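You operate a simulated robot arm through the tools that you are given. There is no shell and no other tool. Be economical: measure what you need, move in short steps, check, and stop when the job is done.

Carry out the task below with a simulated robot arm. There is one attempt and no reset: what you move stays moved.

TASK
Put one of the shims from the spares table top on top of the blue insole there.
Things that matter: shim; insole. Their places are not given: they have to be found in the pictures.

It is judged by the outcome, as a careful person would: the job done as asked, and still so three seconds after it is handed in. It fails if anything else is knocked over, pushed out of place, dropped, spilled or broken.

THE ROBOT
A 6-joint arm with a two-finger parallel gripper, fixed in place. Base frame: the origin is at the foot of the arm, x ahead of it, y to its left, z up; the work surface is at about z = 0. Lengths are in m, angles in degrees, forces in N, time in s.
With the tool pointing down near the work surface it reaches from about 0.14 to 0.58 m from the base axis. Its first joint turns from -66.0 to 66.0 degrees. Payload 2.1 kg.
Tool frame: the origin (TCP) lies between the finger pads and is the grasp point; the fingertips stand 0.03 m ahead of it; z points along the fingers, y is the line along which they close. The gripper opens to 0.094 m. The fingers are 0.028 m wide and 0.01 m thick; the gripper's body (0.05 by 0.096 m) begins 0.055 m behind the TCP.
Orientation is told as [roll, pitch, yaw] about the base's x, y, z axes, in that order, counted from this pose: with the fingers straight down and closing along the base's y, the tool's x points along the base's -x, its y along +y and its z along -z.

THE INTERFACE
- The arm moves only by the tool jog_arm. Its argument "steps" is a list of rows, each a list of 7 numbers: the shift along the tool's x, y, z in m, then the turn, a rotation vector about the tool's x, y, z in degrees, then the finger opening in m, from 0 to 0.094. In form: [[x, y, z, ax, ay, az, grip], ...]. A call has 1 to 8 rows; each row shifts and turns the commanded pose from where the row before left it, along the tool's axes as they then stand. A row lasts 0.2 s, in which the tool goes at most 0.05 m and 8.6 degrees; a call with a longer step from one row to the next is refused whole, and so is a gripper value outside its range. A pose out of reach is approached as far as the arm can. The call stops where the force on the tool passes 40 N (or 10 N more than at its start, if that is more) or the arm is blocked; 0.2 s more then pass. The fingers move at their own pace (about 0.072 m/s each) and stop on an object; they squeeze with about 23 N. The grip force told is the motor's: it shows also when the fingers shut on nothing. Time passes only in rows, and 0.2 s behind the last, so rows that do not move let the fingers close. It gives the time, the measured TCP pose, the force on the tool (base axes), the opening and the grip force at its end, in the units of the frame above (readings bear some noise), and new pictures: "views" is both (left out), scene, wrist or none.
- Cameras (640 x 400 px; columns grow to the right, rows downward): "scene" is fixed at [0.0384, -0.3561, 0.5001]; the picture's right is [0.91, -0.42, 0.00], its down [-0.17, -0.38, -0.91] and it looks along [0.38, 0.83, -0.42] (base axes); focal length 339 px, centre (320, 200). "wrist" rides on the gripper at [-0.037, 0, -0.058] in the tool frame; the picture's right is [0.00, -1.00, 0.00], its down [0.97, 0.00, -0.24] and it looks along [0.24, 0.00, 0.97] (tool axes); focal length 218 px, centre (320, 200).
- locate(camera, pixels): for up to 12 pixels [column, row] of the newest picture of that camera ("zoom" is the newest enlarged one), the place [x, y, z] in the base frame of the surface seen there, good to about 0.002 m. No time passes.
- inspect(camera, box): a new picture of the part [left, top, right, bottom] of that camera's present view, enlarged. No time passes.
- close_job(): hands the job in; it is judged then, once.

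Work in short steps. Measure before you move; look again where a grasp or a placing could have gone wrong, and mend it. You have 60 turns and 100 pictures in all, the two below and enlarged ones among them. Open the gripper and draw the arm clear of the work before you hand the job in, unless the task says otherwise; then end with one line.

The tools are called after "Call:" by a JSON object that holds its "api" and its "payload". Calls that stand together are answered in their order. jog_arm: Moves the arm, as the interface text tells. Its arguments: {"type":"object","properties":{"steps":{"type":"array","items":{"type":"array","items":{"type":"number"}}},"views":{"type":"string","enum":["both","scene","wrist","none"]}},"required":["steps"]} The other tools are called the same way: locate (camera, pixels) gives the place of the surface under pixels of a picture; inspect (camera, box) takes an enlarged picture of a part of a camera's view; close_job () hands the job in.

At the start:

```text
time: 0.0
position: [0.2485, 0.1692, 0.3066]
orientation: [-0.1, 0.0, 0.0]
wrist_force: [0.5, 0.6, 0.7]
finger_gap: 0.0941
grip_force: 0.0
```

scene: 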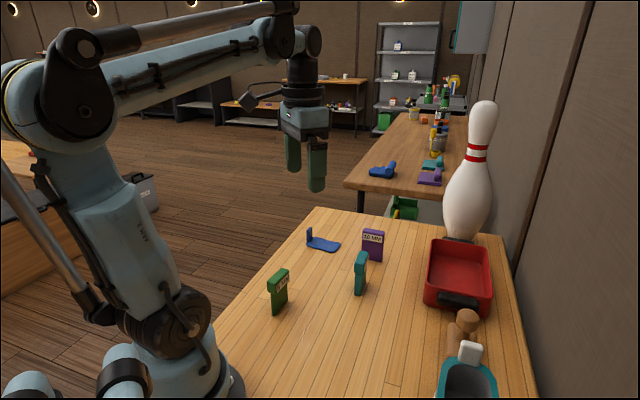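
wrist: 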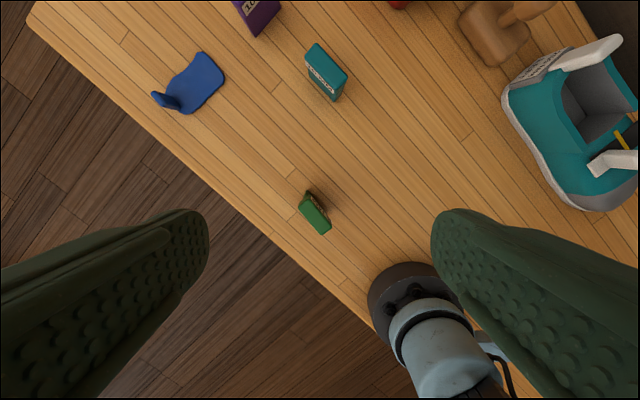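

The near table shows a blue insole (about 322,243) and three upright blocks, green, teal and purple. I'll zoom in to identify the shims.

Call:
{"api": "inspect", "payload": {"camera": "scene", "box": [240, 210, 400, 320]}}

Call:
{"api": "inspect", "payload": {"camera": "scene", "box": [340, 70, 520, 220]}}

Call:
{"api": "inspect", "payload": {"camera": "wrist", "box": [130, 0, 450, 250]}}

Call:
{"api": "locate", "payload": {"camera": "wrist", "pixels": [[195, 85], [210, 70], [165, 100], [183, 108], [222, 80], [203, 53], [318, 215], [318, 65], [260, 10], [340, 95], [310, 200], [250, 120]]}}

```text
3.64 times, centred on (320, 265) of scene
```

zoom: 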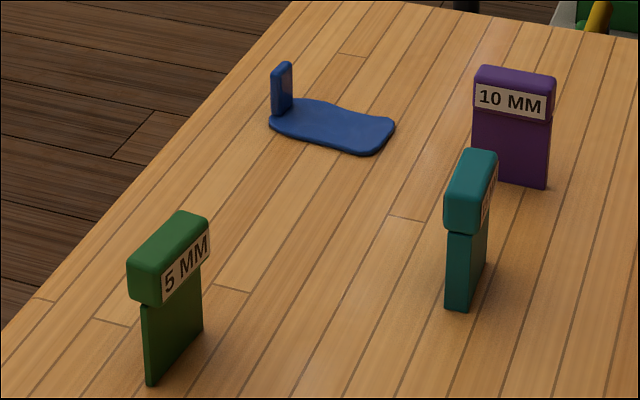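

```text
2.67 times, centred on (430, 145) of scene
```

zoom: 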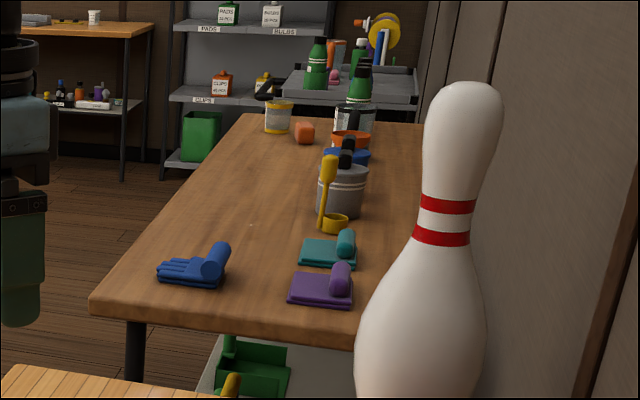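

```text
1.60 times, centred on (290, 125) of wrist
```

zoom: 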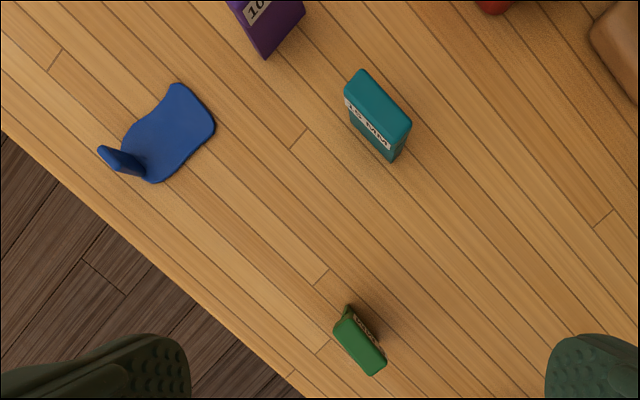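

```text
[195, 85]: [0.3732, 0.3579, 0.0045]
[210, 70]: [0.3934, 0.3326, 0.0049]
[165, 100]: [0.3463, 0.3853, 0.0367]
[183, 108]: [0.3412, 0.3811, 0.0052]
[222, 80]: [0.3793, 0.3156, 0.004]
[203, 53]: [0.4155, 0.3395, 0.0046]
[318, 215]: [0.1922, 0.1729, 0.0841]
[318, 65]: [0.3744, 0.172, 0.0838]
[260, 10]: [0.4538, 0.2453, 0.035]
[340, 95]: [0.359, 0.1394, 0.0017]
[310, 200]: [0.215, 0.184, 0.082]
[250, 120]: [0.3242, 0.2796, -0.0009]
```

The shims are the upright marked blocks: 5, 10 and 15 MM. The teal 15 MM one is the thickest, so I'll measure it along with the insole's outline.

Call:
{"api": "locate", "payload": {"camera": "zoom", "pixels": [[362, 72], [409, 120], [390, 132], [347, 95], [378, 102], [388, 158], [176, 86], [213, 125], [160, 181], [125, 135], [170, 130], [102, 150]]}}

Call:
{"api": "inspect", "payload": {"camera": "scene", "box": [335, 220, 395, 305]}}

Call:
{"api": "locate", "payload": {"camera": "scene", "pixels": [[356, 285], [364, 285], [355, 265], [366, 270], [359, 253], [355, 294], [363, 294], [368, 280], [335, 245], [320, 245], [310, 240], [308, 232]]}}

```text
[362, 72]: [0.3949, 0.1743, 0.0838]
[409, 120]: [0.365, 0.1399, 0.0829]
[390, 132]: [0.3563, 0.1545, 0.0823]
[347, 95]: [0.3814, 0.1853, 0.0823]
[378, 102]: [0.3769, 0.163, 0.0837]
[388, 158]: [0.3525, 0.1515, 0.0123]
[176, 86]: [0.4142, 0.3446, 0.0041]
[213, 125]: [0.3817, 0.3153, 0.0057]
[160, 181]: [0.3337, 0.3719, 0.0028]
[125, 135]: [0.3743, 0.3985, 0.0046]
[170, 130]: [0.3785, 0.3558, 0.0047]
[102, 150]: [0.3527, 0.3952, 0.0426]
```

```text
4.71 times, centred on (365, 262) of scene
```

zoom: 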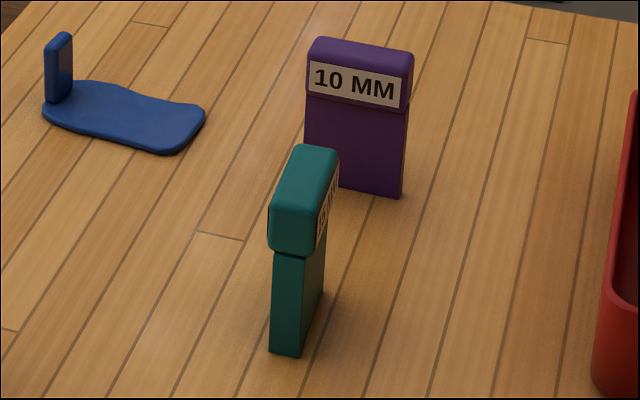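

```text
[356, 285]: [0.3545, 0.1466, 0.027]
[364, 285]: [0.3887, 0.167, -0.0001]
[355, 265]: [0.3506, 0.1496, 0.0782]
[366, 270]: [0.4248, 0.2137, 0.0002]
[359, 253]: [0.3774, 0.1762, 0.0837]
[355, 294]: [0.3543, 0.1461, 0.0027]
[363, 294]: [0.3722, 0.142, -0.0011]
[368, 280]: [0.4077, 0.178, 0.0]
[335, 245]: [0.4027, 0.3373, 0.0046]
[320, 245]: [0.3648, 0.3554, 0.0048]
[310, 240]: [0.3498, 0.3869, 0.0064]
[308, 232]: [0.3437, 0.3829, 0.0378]
```

The teal shim's head is centred near (0.374, 0.1635), with its top at z≈0.084 and its width at about 50°. The insole plate is centred near (0.378, 0.354) with its long axis at about 133° and its heel tab at (0.348, 0.388). I'll move above the shim and turn to close across its thickness.

Call:
{"api": "jog_arm", "payload": {"steps": [[-0.042, -0.002, 0, 0, 0, 0, 0.06], [-0.042, -0.002, 0, 0, 0, 0, 0.06], [-0.042, -0.002, 0, 0, 0, 0, 0.06], [0, 0, 0, 0, 0, -8.5, 0.06], [0, 0, 0, 0, 0, -8.5, 0.06], [0, 0, 0, 0, 0, -8.5, 0.06], [0, 0, 0, 0, 0, -8.5, 0.06], [0, 0, 0, 0, 0, -8.5, 0.06]], "views": "none"}}

Call:
{"api": "jog_arm", "payload": {"steps": [[0, 0, 0.03, 0, 0, -7.0, 0.06], [0, 0, 0.04, 0, 0, 0, 0.06], [0, 0, 0.04, 0, 0, 0, 0.06], [0, 0, 0, 0, 0, 0, 0.06]], "views": "both"}}

```text
time: 1.8
position: [0.3746, 0.1641, 0.3064]
orientation: [0.1, 0.0, 42.7]
wrist_force: [-0.1, -0.2, 0.2]
finger_gap: 0.0599
grip_force: 0.0
```

```text
time: 2.8
position: [0.3745, 0.1641, 0.1959]
orientation: [0.0, 0.0, 49.6]
wrist_force: [-0.3, -0.3, -0.1]
finger_gap: 0.0599
grip_force: 0.1
```

scene: 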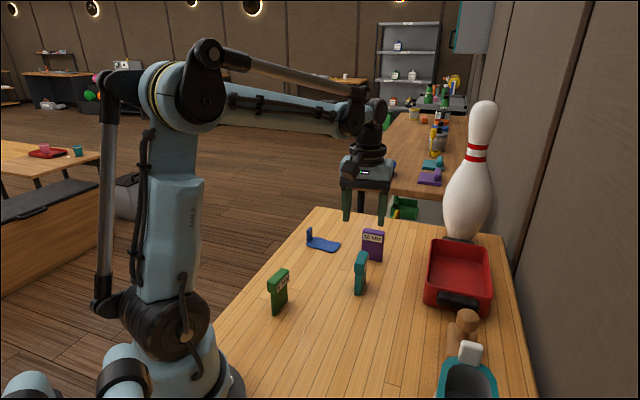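
wrist: 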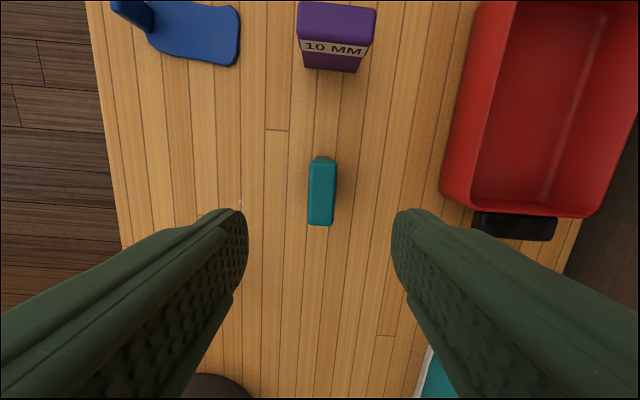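

The shim is between the fingers and lined up with them, with its head at columns 308–336 and rows 157–225. I'll check its centre and corners.

Call:
{"api": "locate", "payload": {"camera": "wrist", "pixels": [[322, 192], [312, 192], [333, 192], [323, 164], [320, 221]]}}

Call:
{"api": "inspect", "payload": {"camera": "wrist", "box": [240, 130, 400, 240]}}

```text
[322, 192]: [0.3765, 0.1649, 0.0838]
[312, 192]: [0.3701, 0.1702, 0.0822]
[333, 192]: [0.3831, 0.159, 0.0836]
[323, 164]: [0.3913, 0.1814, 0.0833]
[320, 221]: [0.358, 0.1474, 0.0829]
```

```text
3.64 times, centred on (320, 185) of wrist
```

zoom: 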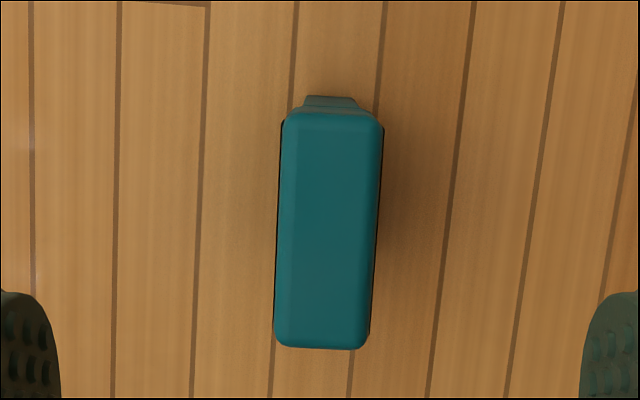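

The shim leans about 2° in the picture, so I'll correct yaw by that and descend to z≈0.069.

Call:
{"api": "jog_arm", "payload": {"steps": [[-0.001, 0, 0.04, 0, 0, 2.2, 0.06], [0, 0, 0.04, 0, 0, 0, 0.06], [0, 0, 0.03, 0, 0, 0, 0.06], [0, 0, 0.017, 0, 0, 0, 0.06], [0, 0, 0, 0, 0, 0, 0.06]], "views": "both"}}

```text
time: 4.0
position: [0.3755, 0.1664, 0.0685]
orientation: [0.0, 0.0, 47.3]
wrist_force: [0.5, 0.4, -0.1]
finger_gap: 0.0599
grip_force: 0.0
```

scene: 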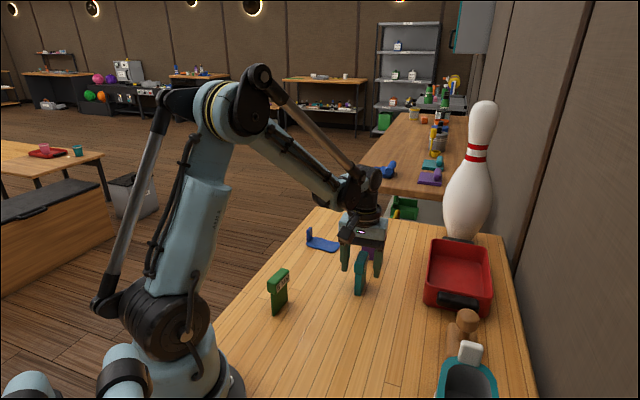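
wrist: 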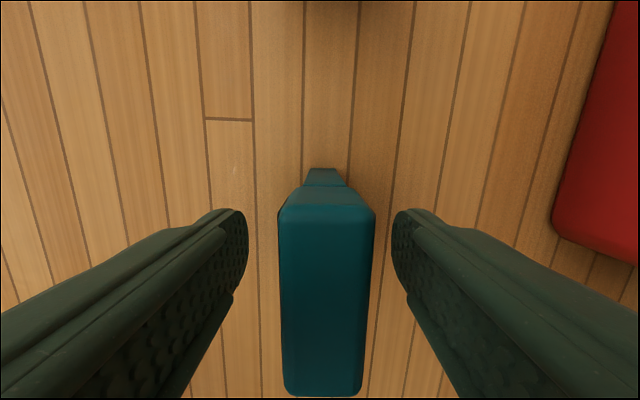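

Well straddled. I'll turn another 1.5° and close.

Call:
{"api": "jog_arm", "payload": {"steps": [[0, -0.0005, 0, 0, 0, 1.5, 0.06], [0, 0, 0, 0, 0, 0, 0.03], [0, 0, 0, 0, 0, 0, 0.01], [0, 0, 0, 0, 0, 0, 0.01], [0, 0, 0, 0, 0, 0, 0.01]], "views": "none"}}

Call:
{"api": "jog_arm", "payload": {"steps": [[0, 0, -0.02, 0, 0, 0, 0.01], [0, 0, -0.04, 0, 0, 0, 0.01], [0, 0, -0.04, 0, 0, 0, 0.01], [0, 0, 0, 0, 0, 0, 0.01]], "views": "both"}}

```text
time: 5.2
position: [0.3757, 0.165, 0.0692]
orientation: [-0.1, 0.0, 45.9]
wrist_force: [0.8, -0.3, 0.4]
finger_gap: 0.0259
grip_force: 22.6
```

```text
time: 6.2
position: [0.376, 0.1646, 0.1698]
orientation: [0.0, 0.0, 45.8]
wrist_force: [0.7, -0.5, -0.8]
finger_gap: 0.0259
grip_force: 23.0
```

scene: 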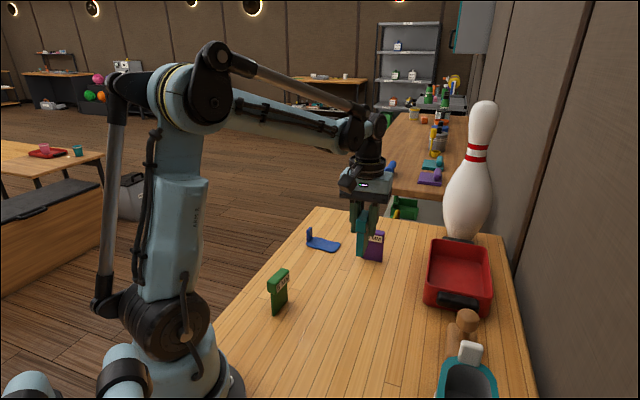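
wrist: 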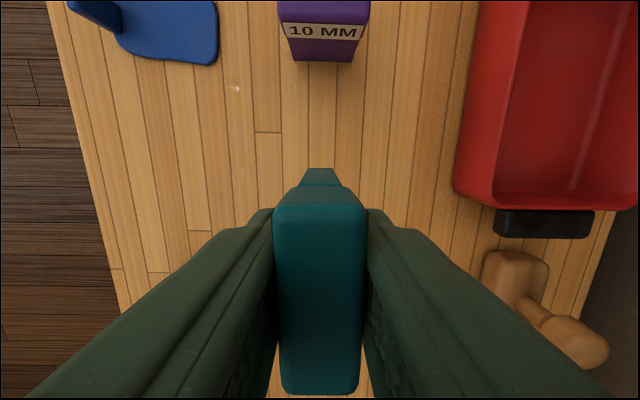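

The shim is held upright (gap 0.026). I'll lift a little and turn so its width lies along the insole's long axis, which means yaw ≈ -50, then move over the insole.

Call:
{"api": "jog_arm", "payload": {"steps": [[0, 0, -0.02, 0, 0, 8.4, 0.01], [0, 0, 0, 0, 0, 8.4, 0.01], [0, 0, 0, 0, 0, 8.4, 0.01], [0, 0, 0, 0, 0, 8.4, 0.01], [0, 0, 0, 0, 0, 8.4, 0.01], [0, 0, 0, 0, 0, 8.4, 0.01], [0, 0, 0, 0, 0, 8.4, 0.01], [0, 0, 0, 0, 0, 8.4, 0.01]], "views": "none"}}

Call:
{"api": "jog_arm", "payload": {"steps": [[0, 0, 0, 0, 0, 8.4, 0.01], [0, 0, 0, 0, 0, 8.4, 0.01], [0, 0, 0, 0, 0, 8.4, 0.01], [0, 0, 0, 0, 0, 3.4, 0.01], [0, 0, 0, 0, 0, 0, 0.01]], "views": "both"}}

```text
time: 8.0
position: [0.3744, 0.1648, 0.19]
orientation: [0.0, 0.0, -21.5]
wrist_force: [0.2, 0.0, -1.3]
finger_gap: 0.0258
grip_force: 23.4
```

```text
time: 9.2
position: [0.3761, 0.1647, 0.1893]
orientation: [-0.1, 0.0, -50.2]
wrist_force: [0.1, -0.5, -1.2]
finger_gap: 0.026
grip_force: 23.3
```

scene: 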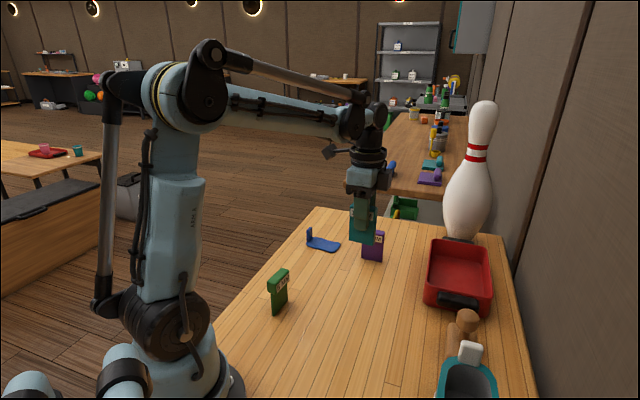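
wrist: 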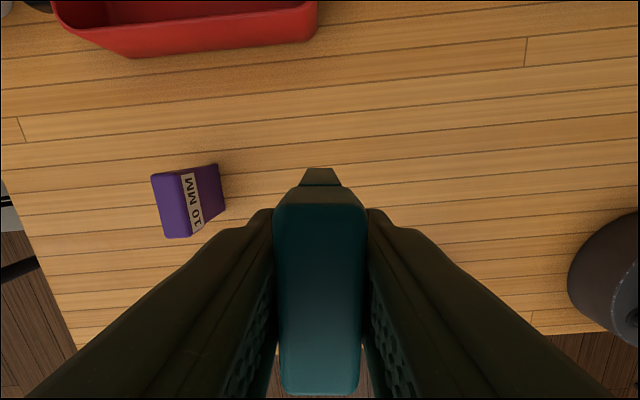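

Orientation is right. I'll move over the insole to about (0.380, 0.353).

Call:
{"api": "jog_arm", "payload": {"steps": [[0.0354, 0.031, 0, 0, 0, 0, 0.01], [0.0354, 0.031, 0, 0, 0, 0, 0.01], [0.0354, 0.031, 0, 0, 0, 0, 0.01], [0.0354, 0.031, 0, 0, 0, 0, 0.01], [0, 0, 0.04, 0, 0, 0, 0.01], [0, 0, 0, 0, 0, 0, 0.01]], "views": "both"}}

Call:
{"api": "inspect", "payload": {"camera": "scene", "box": [280, 170, 380, 260]}}

```text
time: 10.6
position: [0.3795, 0.3532, 0.1482]
orientation: [0.0, 0.0, -50.0]
wrist_force: [-0.6, -0.8, -0.7]
finger_gap: 0.0258
grip_force: 22.6
```

scene: 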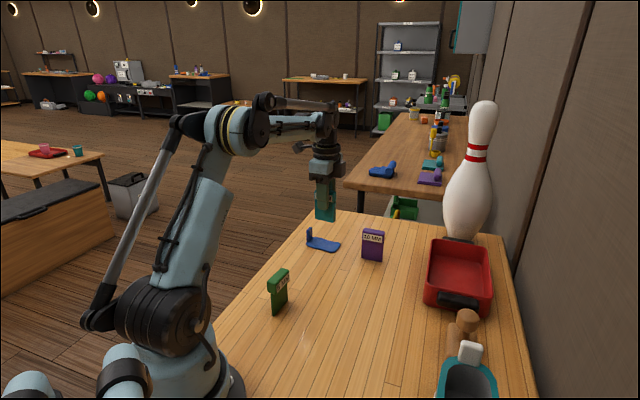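
wrist: 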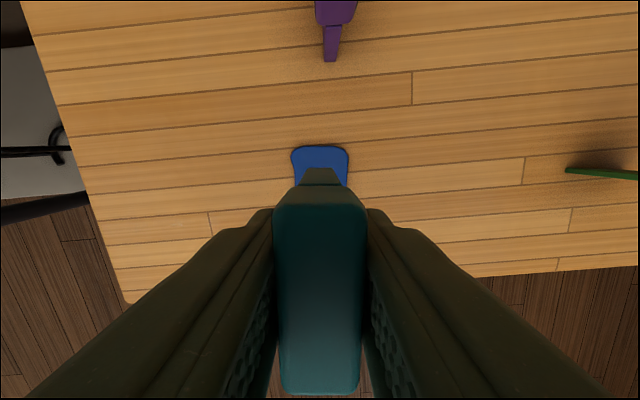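

```text
4.44 times, centred on (330, 215) of scene
```

zoom: 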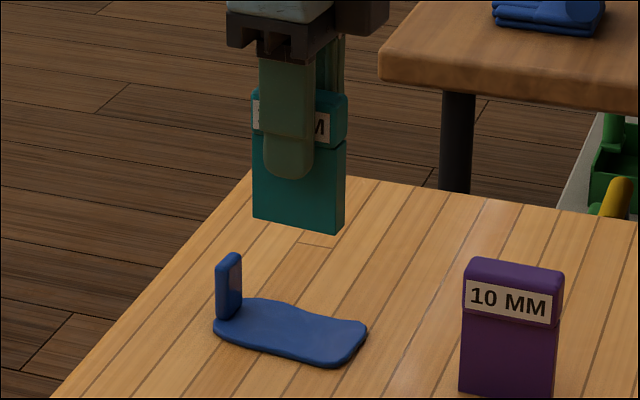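

The shim lines up with the insole. I'll descend to about 1 cm above it and check clearance from the tab.

Call:
{"api": "jog_arm", "payload": {"steps": [[0, 0, 0.03, 0, 0, 0, 0.01], [0, 0, 0.023, 0, 0, 0, 0.01], [0, 0, 0.01, 0, 0, 0, 0.01], [0, 0, 0, 0, 0, 0, 0.01]], "views": "wrist"}}

Call:
{"api": "inspect", "payload": {"camera": "scene", "box": [290, 190, 370, 260]}}

```text
time: 11.6
position: [0.3788, 0.3514, 0.0852]
orientation: [-0.1, 0.0, -50.0]
wrist_force: [-0.1, -0.4, 0.0]
finger_gap: 0.0256
grip_force: 23.2
```

wrist: 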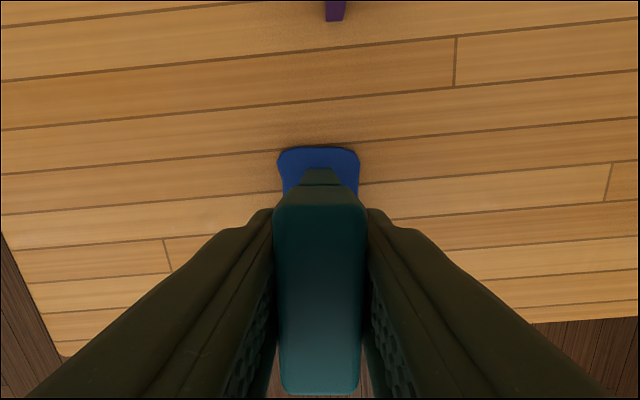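

```text
5.71 times, centred on (330, 225) of scene
```

zoom: 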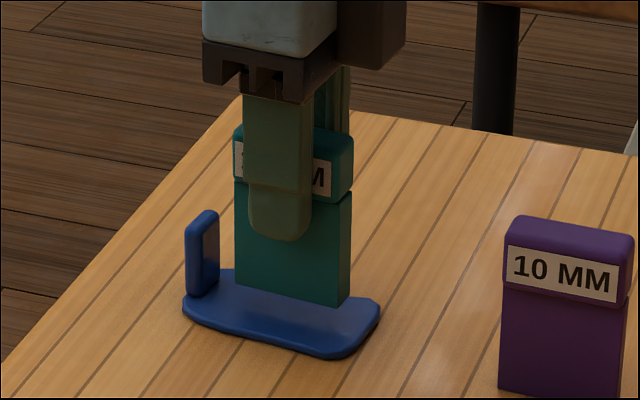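

It's well clear of the tab and over the plate. I'll lower in small steps to contact.

Call:
{"api": "jog_arm", "payload": {"steps": [[0, 0, 0.006, 0, 0, 0, 0.01], [0, 0, 0.003, 0, 0, 0, 0.01], [0, 0, 0.001, 0, 0, 0, 0.01], [0, 0, 0, 0, 0, 0, 0.01]], "views": "none"}}

Call:
{"api": "jog_arm", "payload": {"steps": [[0, 0, 0.001, 0, 0, 0, 0.01], [0, 0, 0, 0, 0, 0, 0.01]], "views": "none"}}

Call:
{"api": "inspect", "payload": {"camera": "scene", "box": [290, 190, 370, 260]}}

```text
time: 12.6
position: [0.3797, 0.3528, 0.0771]
orientation: [0.1, 0.1, -50.0]
wrist_force: [-0.3, -1.0, -1.1]
finger_gap: 0.0258
grip_force: 23.4
```

```text
time: 13.2
position: [0.38, 0.3528, 0.076]
orientation: [0.0, 0.0, -50.0]
wrist_force: [0.5, -0.2, -1.2]
finger_gap: 0.0258
grip_force: 22.7
```

```text
5.71 times, centred on (330, 225) of scene
```

zoom: 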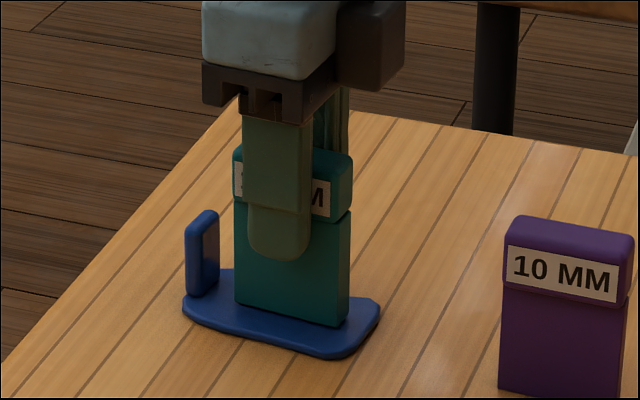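

Almost touching. I'll continue in 1 mm steps.

Call:
{"api": "jog_arm", "payload": {"steps": [[0, 0, 0.001, 0, 0, 0, 0.01], [0, 0, 0, 0, 0, 0, 0.01]], "views": "none"}}

Call:
{"api": "jog_arm", "payload": {"steps": [[0, 0, 0.001, 0, 0, 0, 0.01], [0, 0, 0, 0, 0, 0, 0.01]], "views": "none"}}

```text
time: 13.8
position: [0.3795, 0.3534, 0.0747]
orientation: [0.0, 0.1, -50.0]
wrist_force: [0.6, -0.6, -0.1]
finger_gap: 0.0261
grip_force: 22.8
```

```text
time: 14.4
position: [0.3805, 0.3535, 0.0742]
orientation: [-0.1, -0.1, -49.9]
wrist_force: [-0.6, 1.2, 6.1]
finger_gap: 0.0261
grip_force: 22.7
```

Contact: the force rose to 6 N. I'll open evenly and check.

Call:
{"api": "jog_arm", "payload": {"steps": [[0, 0, -0.0003, 0, 0, 0, 0.028], [0, 0, 0, 0, 0, 0, 0.034], [0, 0, 0, 0, 0, 0, 0.05], [0, 0, 0, 0, 0, 0, 0.06], [0, 0, 0, 0, 0, 0, 0.06]], "views": "wrist"}}

Call:
{"api": "inspect", "payload": {"camera": "scene", "box": [290, 190, 370, 260]}}

```text
time: 15.6
position: [0.3795, 0.3522, 0.0731]
orientation: [0.0, 0.0, -50.0]
wrist_force: [1.2, -0.1, 0.5]
finger_gap: 0.0598
grip_force: 0.1
```

wrist: 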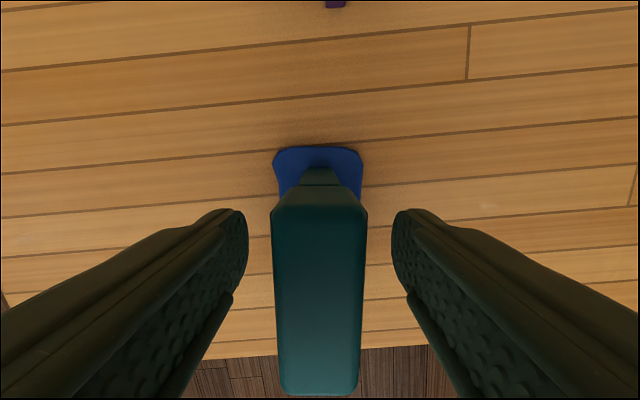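

```text
5.71 times, centred on (330, 225) of scene
```

zoom: 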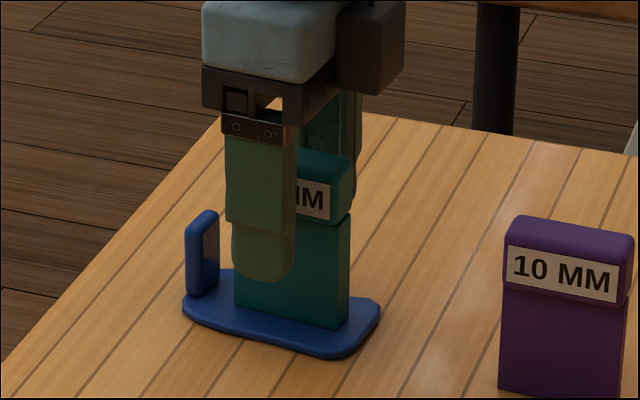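

The shim stands free on the insole, so I'll draw straight up.

Call:
{"api": "jog_arm", "payload": {"steps": [[0, 0, -0.02, 0, 0, 0, 0.06], [0, 0, -0.04, 0, 0, 0, 0.06], [0, 0, -0.04, 0, 0, 0, 0.06], [0, 0, -0.04, 0, 0, 0, 0.06], [-0.04, 0, 0, 0, 0, 0, 0.06], [-0.04, 0, 0, 0, 0, 0, 0.06], [0, 0, 0, 0, 0, 0, 0.06]], "views": "scene"}}

Call:
{"api": "inspect", "payload": {"camera": "scene", "box": [260, 180, 400, 300]}}

```text
time: 17.2
position: [0.4315, 0.2906, 0.2138]
orientation: [-0.1, 0.0, -50.0]
wrist_force: [0.7, -0.1, 0.0]
finger_gap: 0.06
grip_force: 0.0
```

scene: 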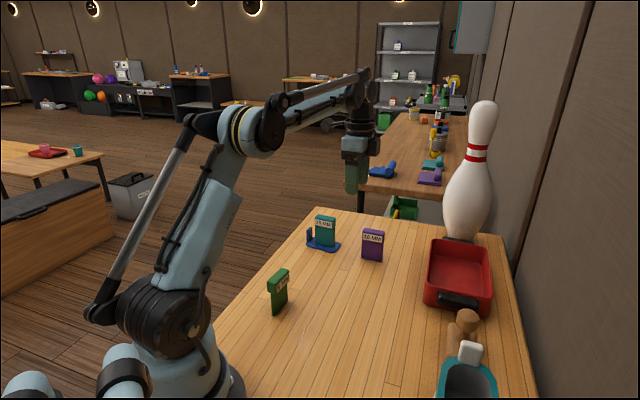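

```text
3.33 times, centred on (330, 240) of scene
```

zoom: 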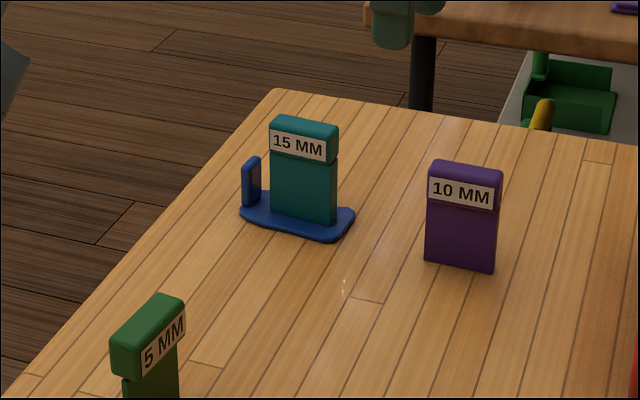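

The 15 MM shim stands steadily on the blue insole, the other things look undisturbed, and the arm is clear.

Call:
{"api": "close_job", "payload": {}}

```text
The job is handed in.
```

The teal 15 MM shim is standing upright on the blue insole, the gripper is open and clear, and nothing else was moved.
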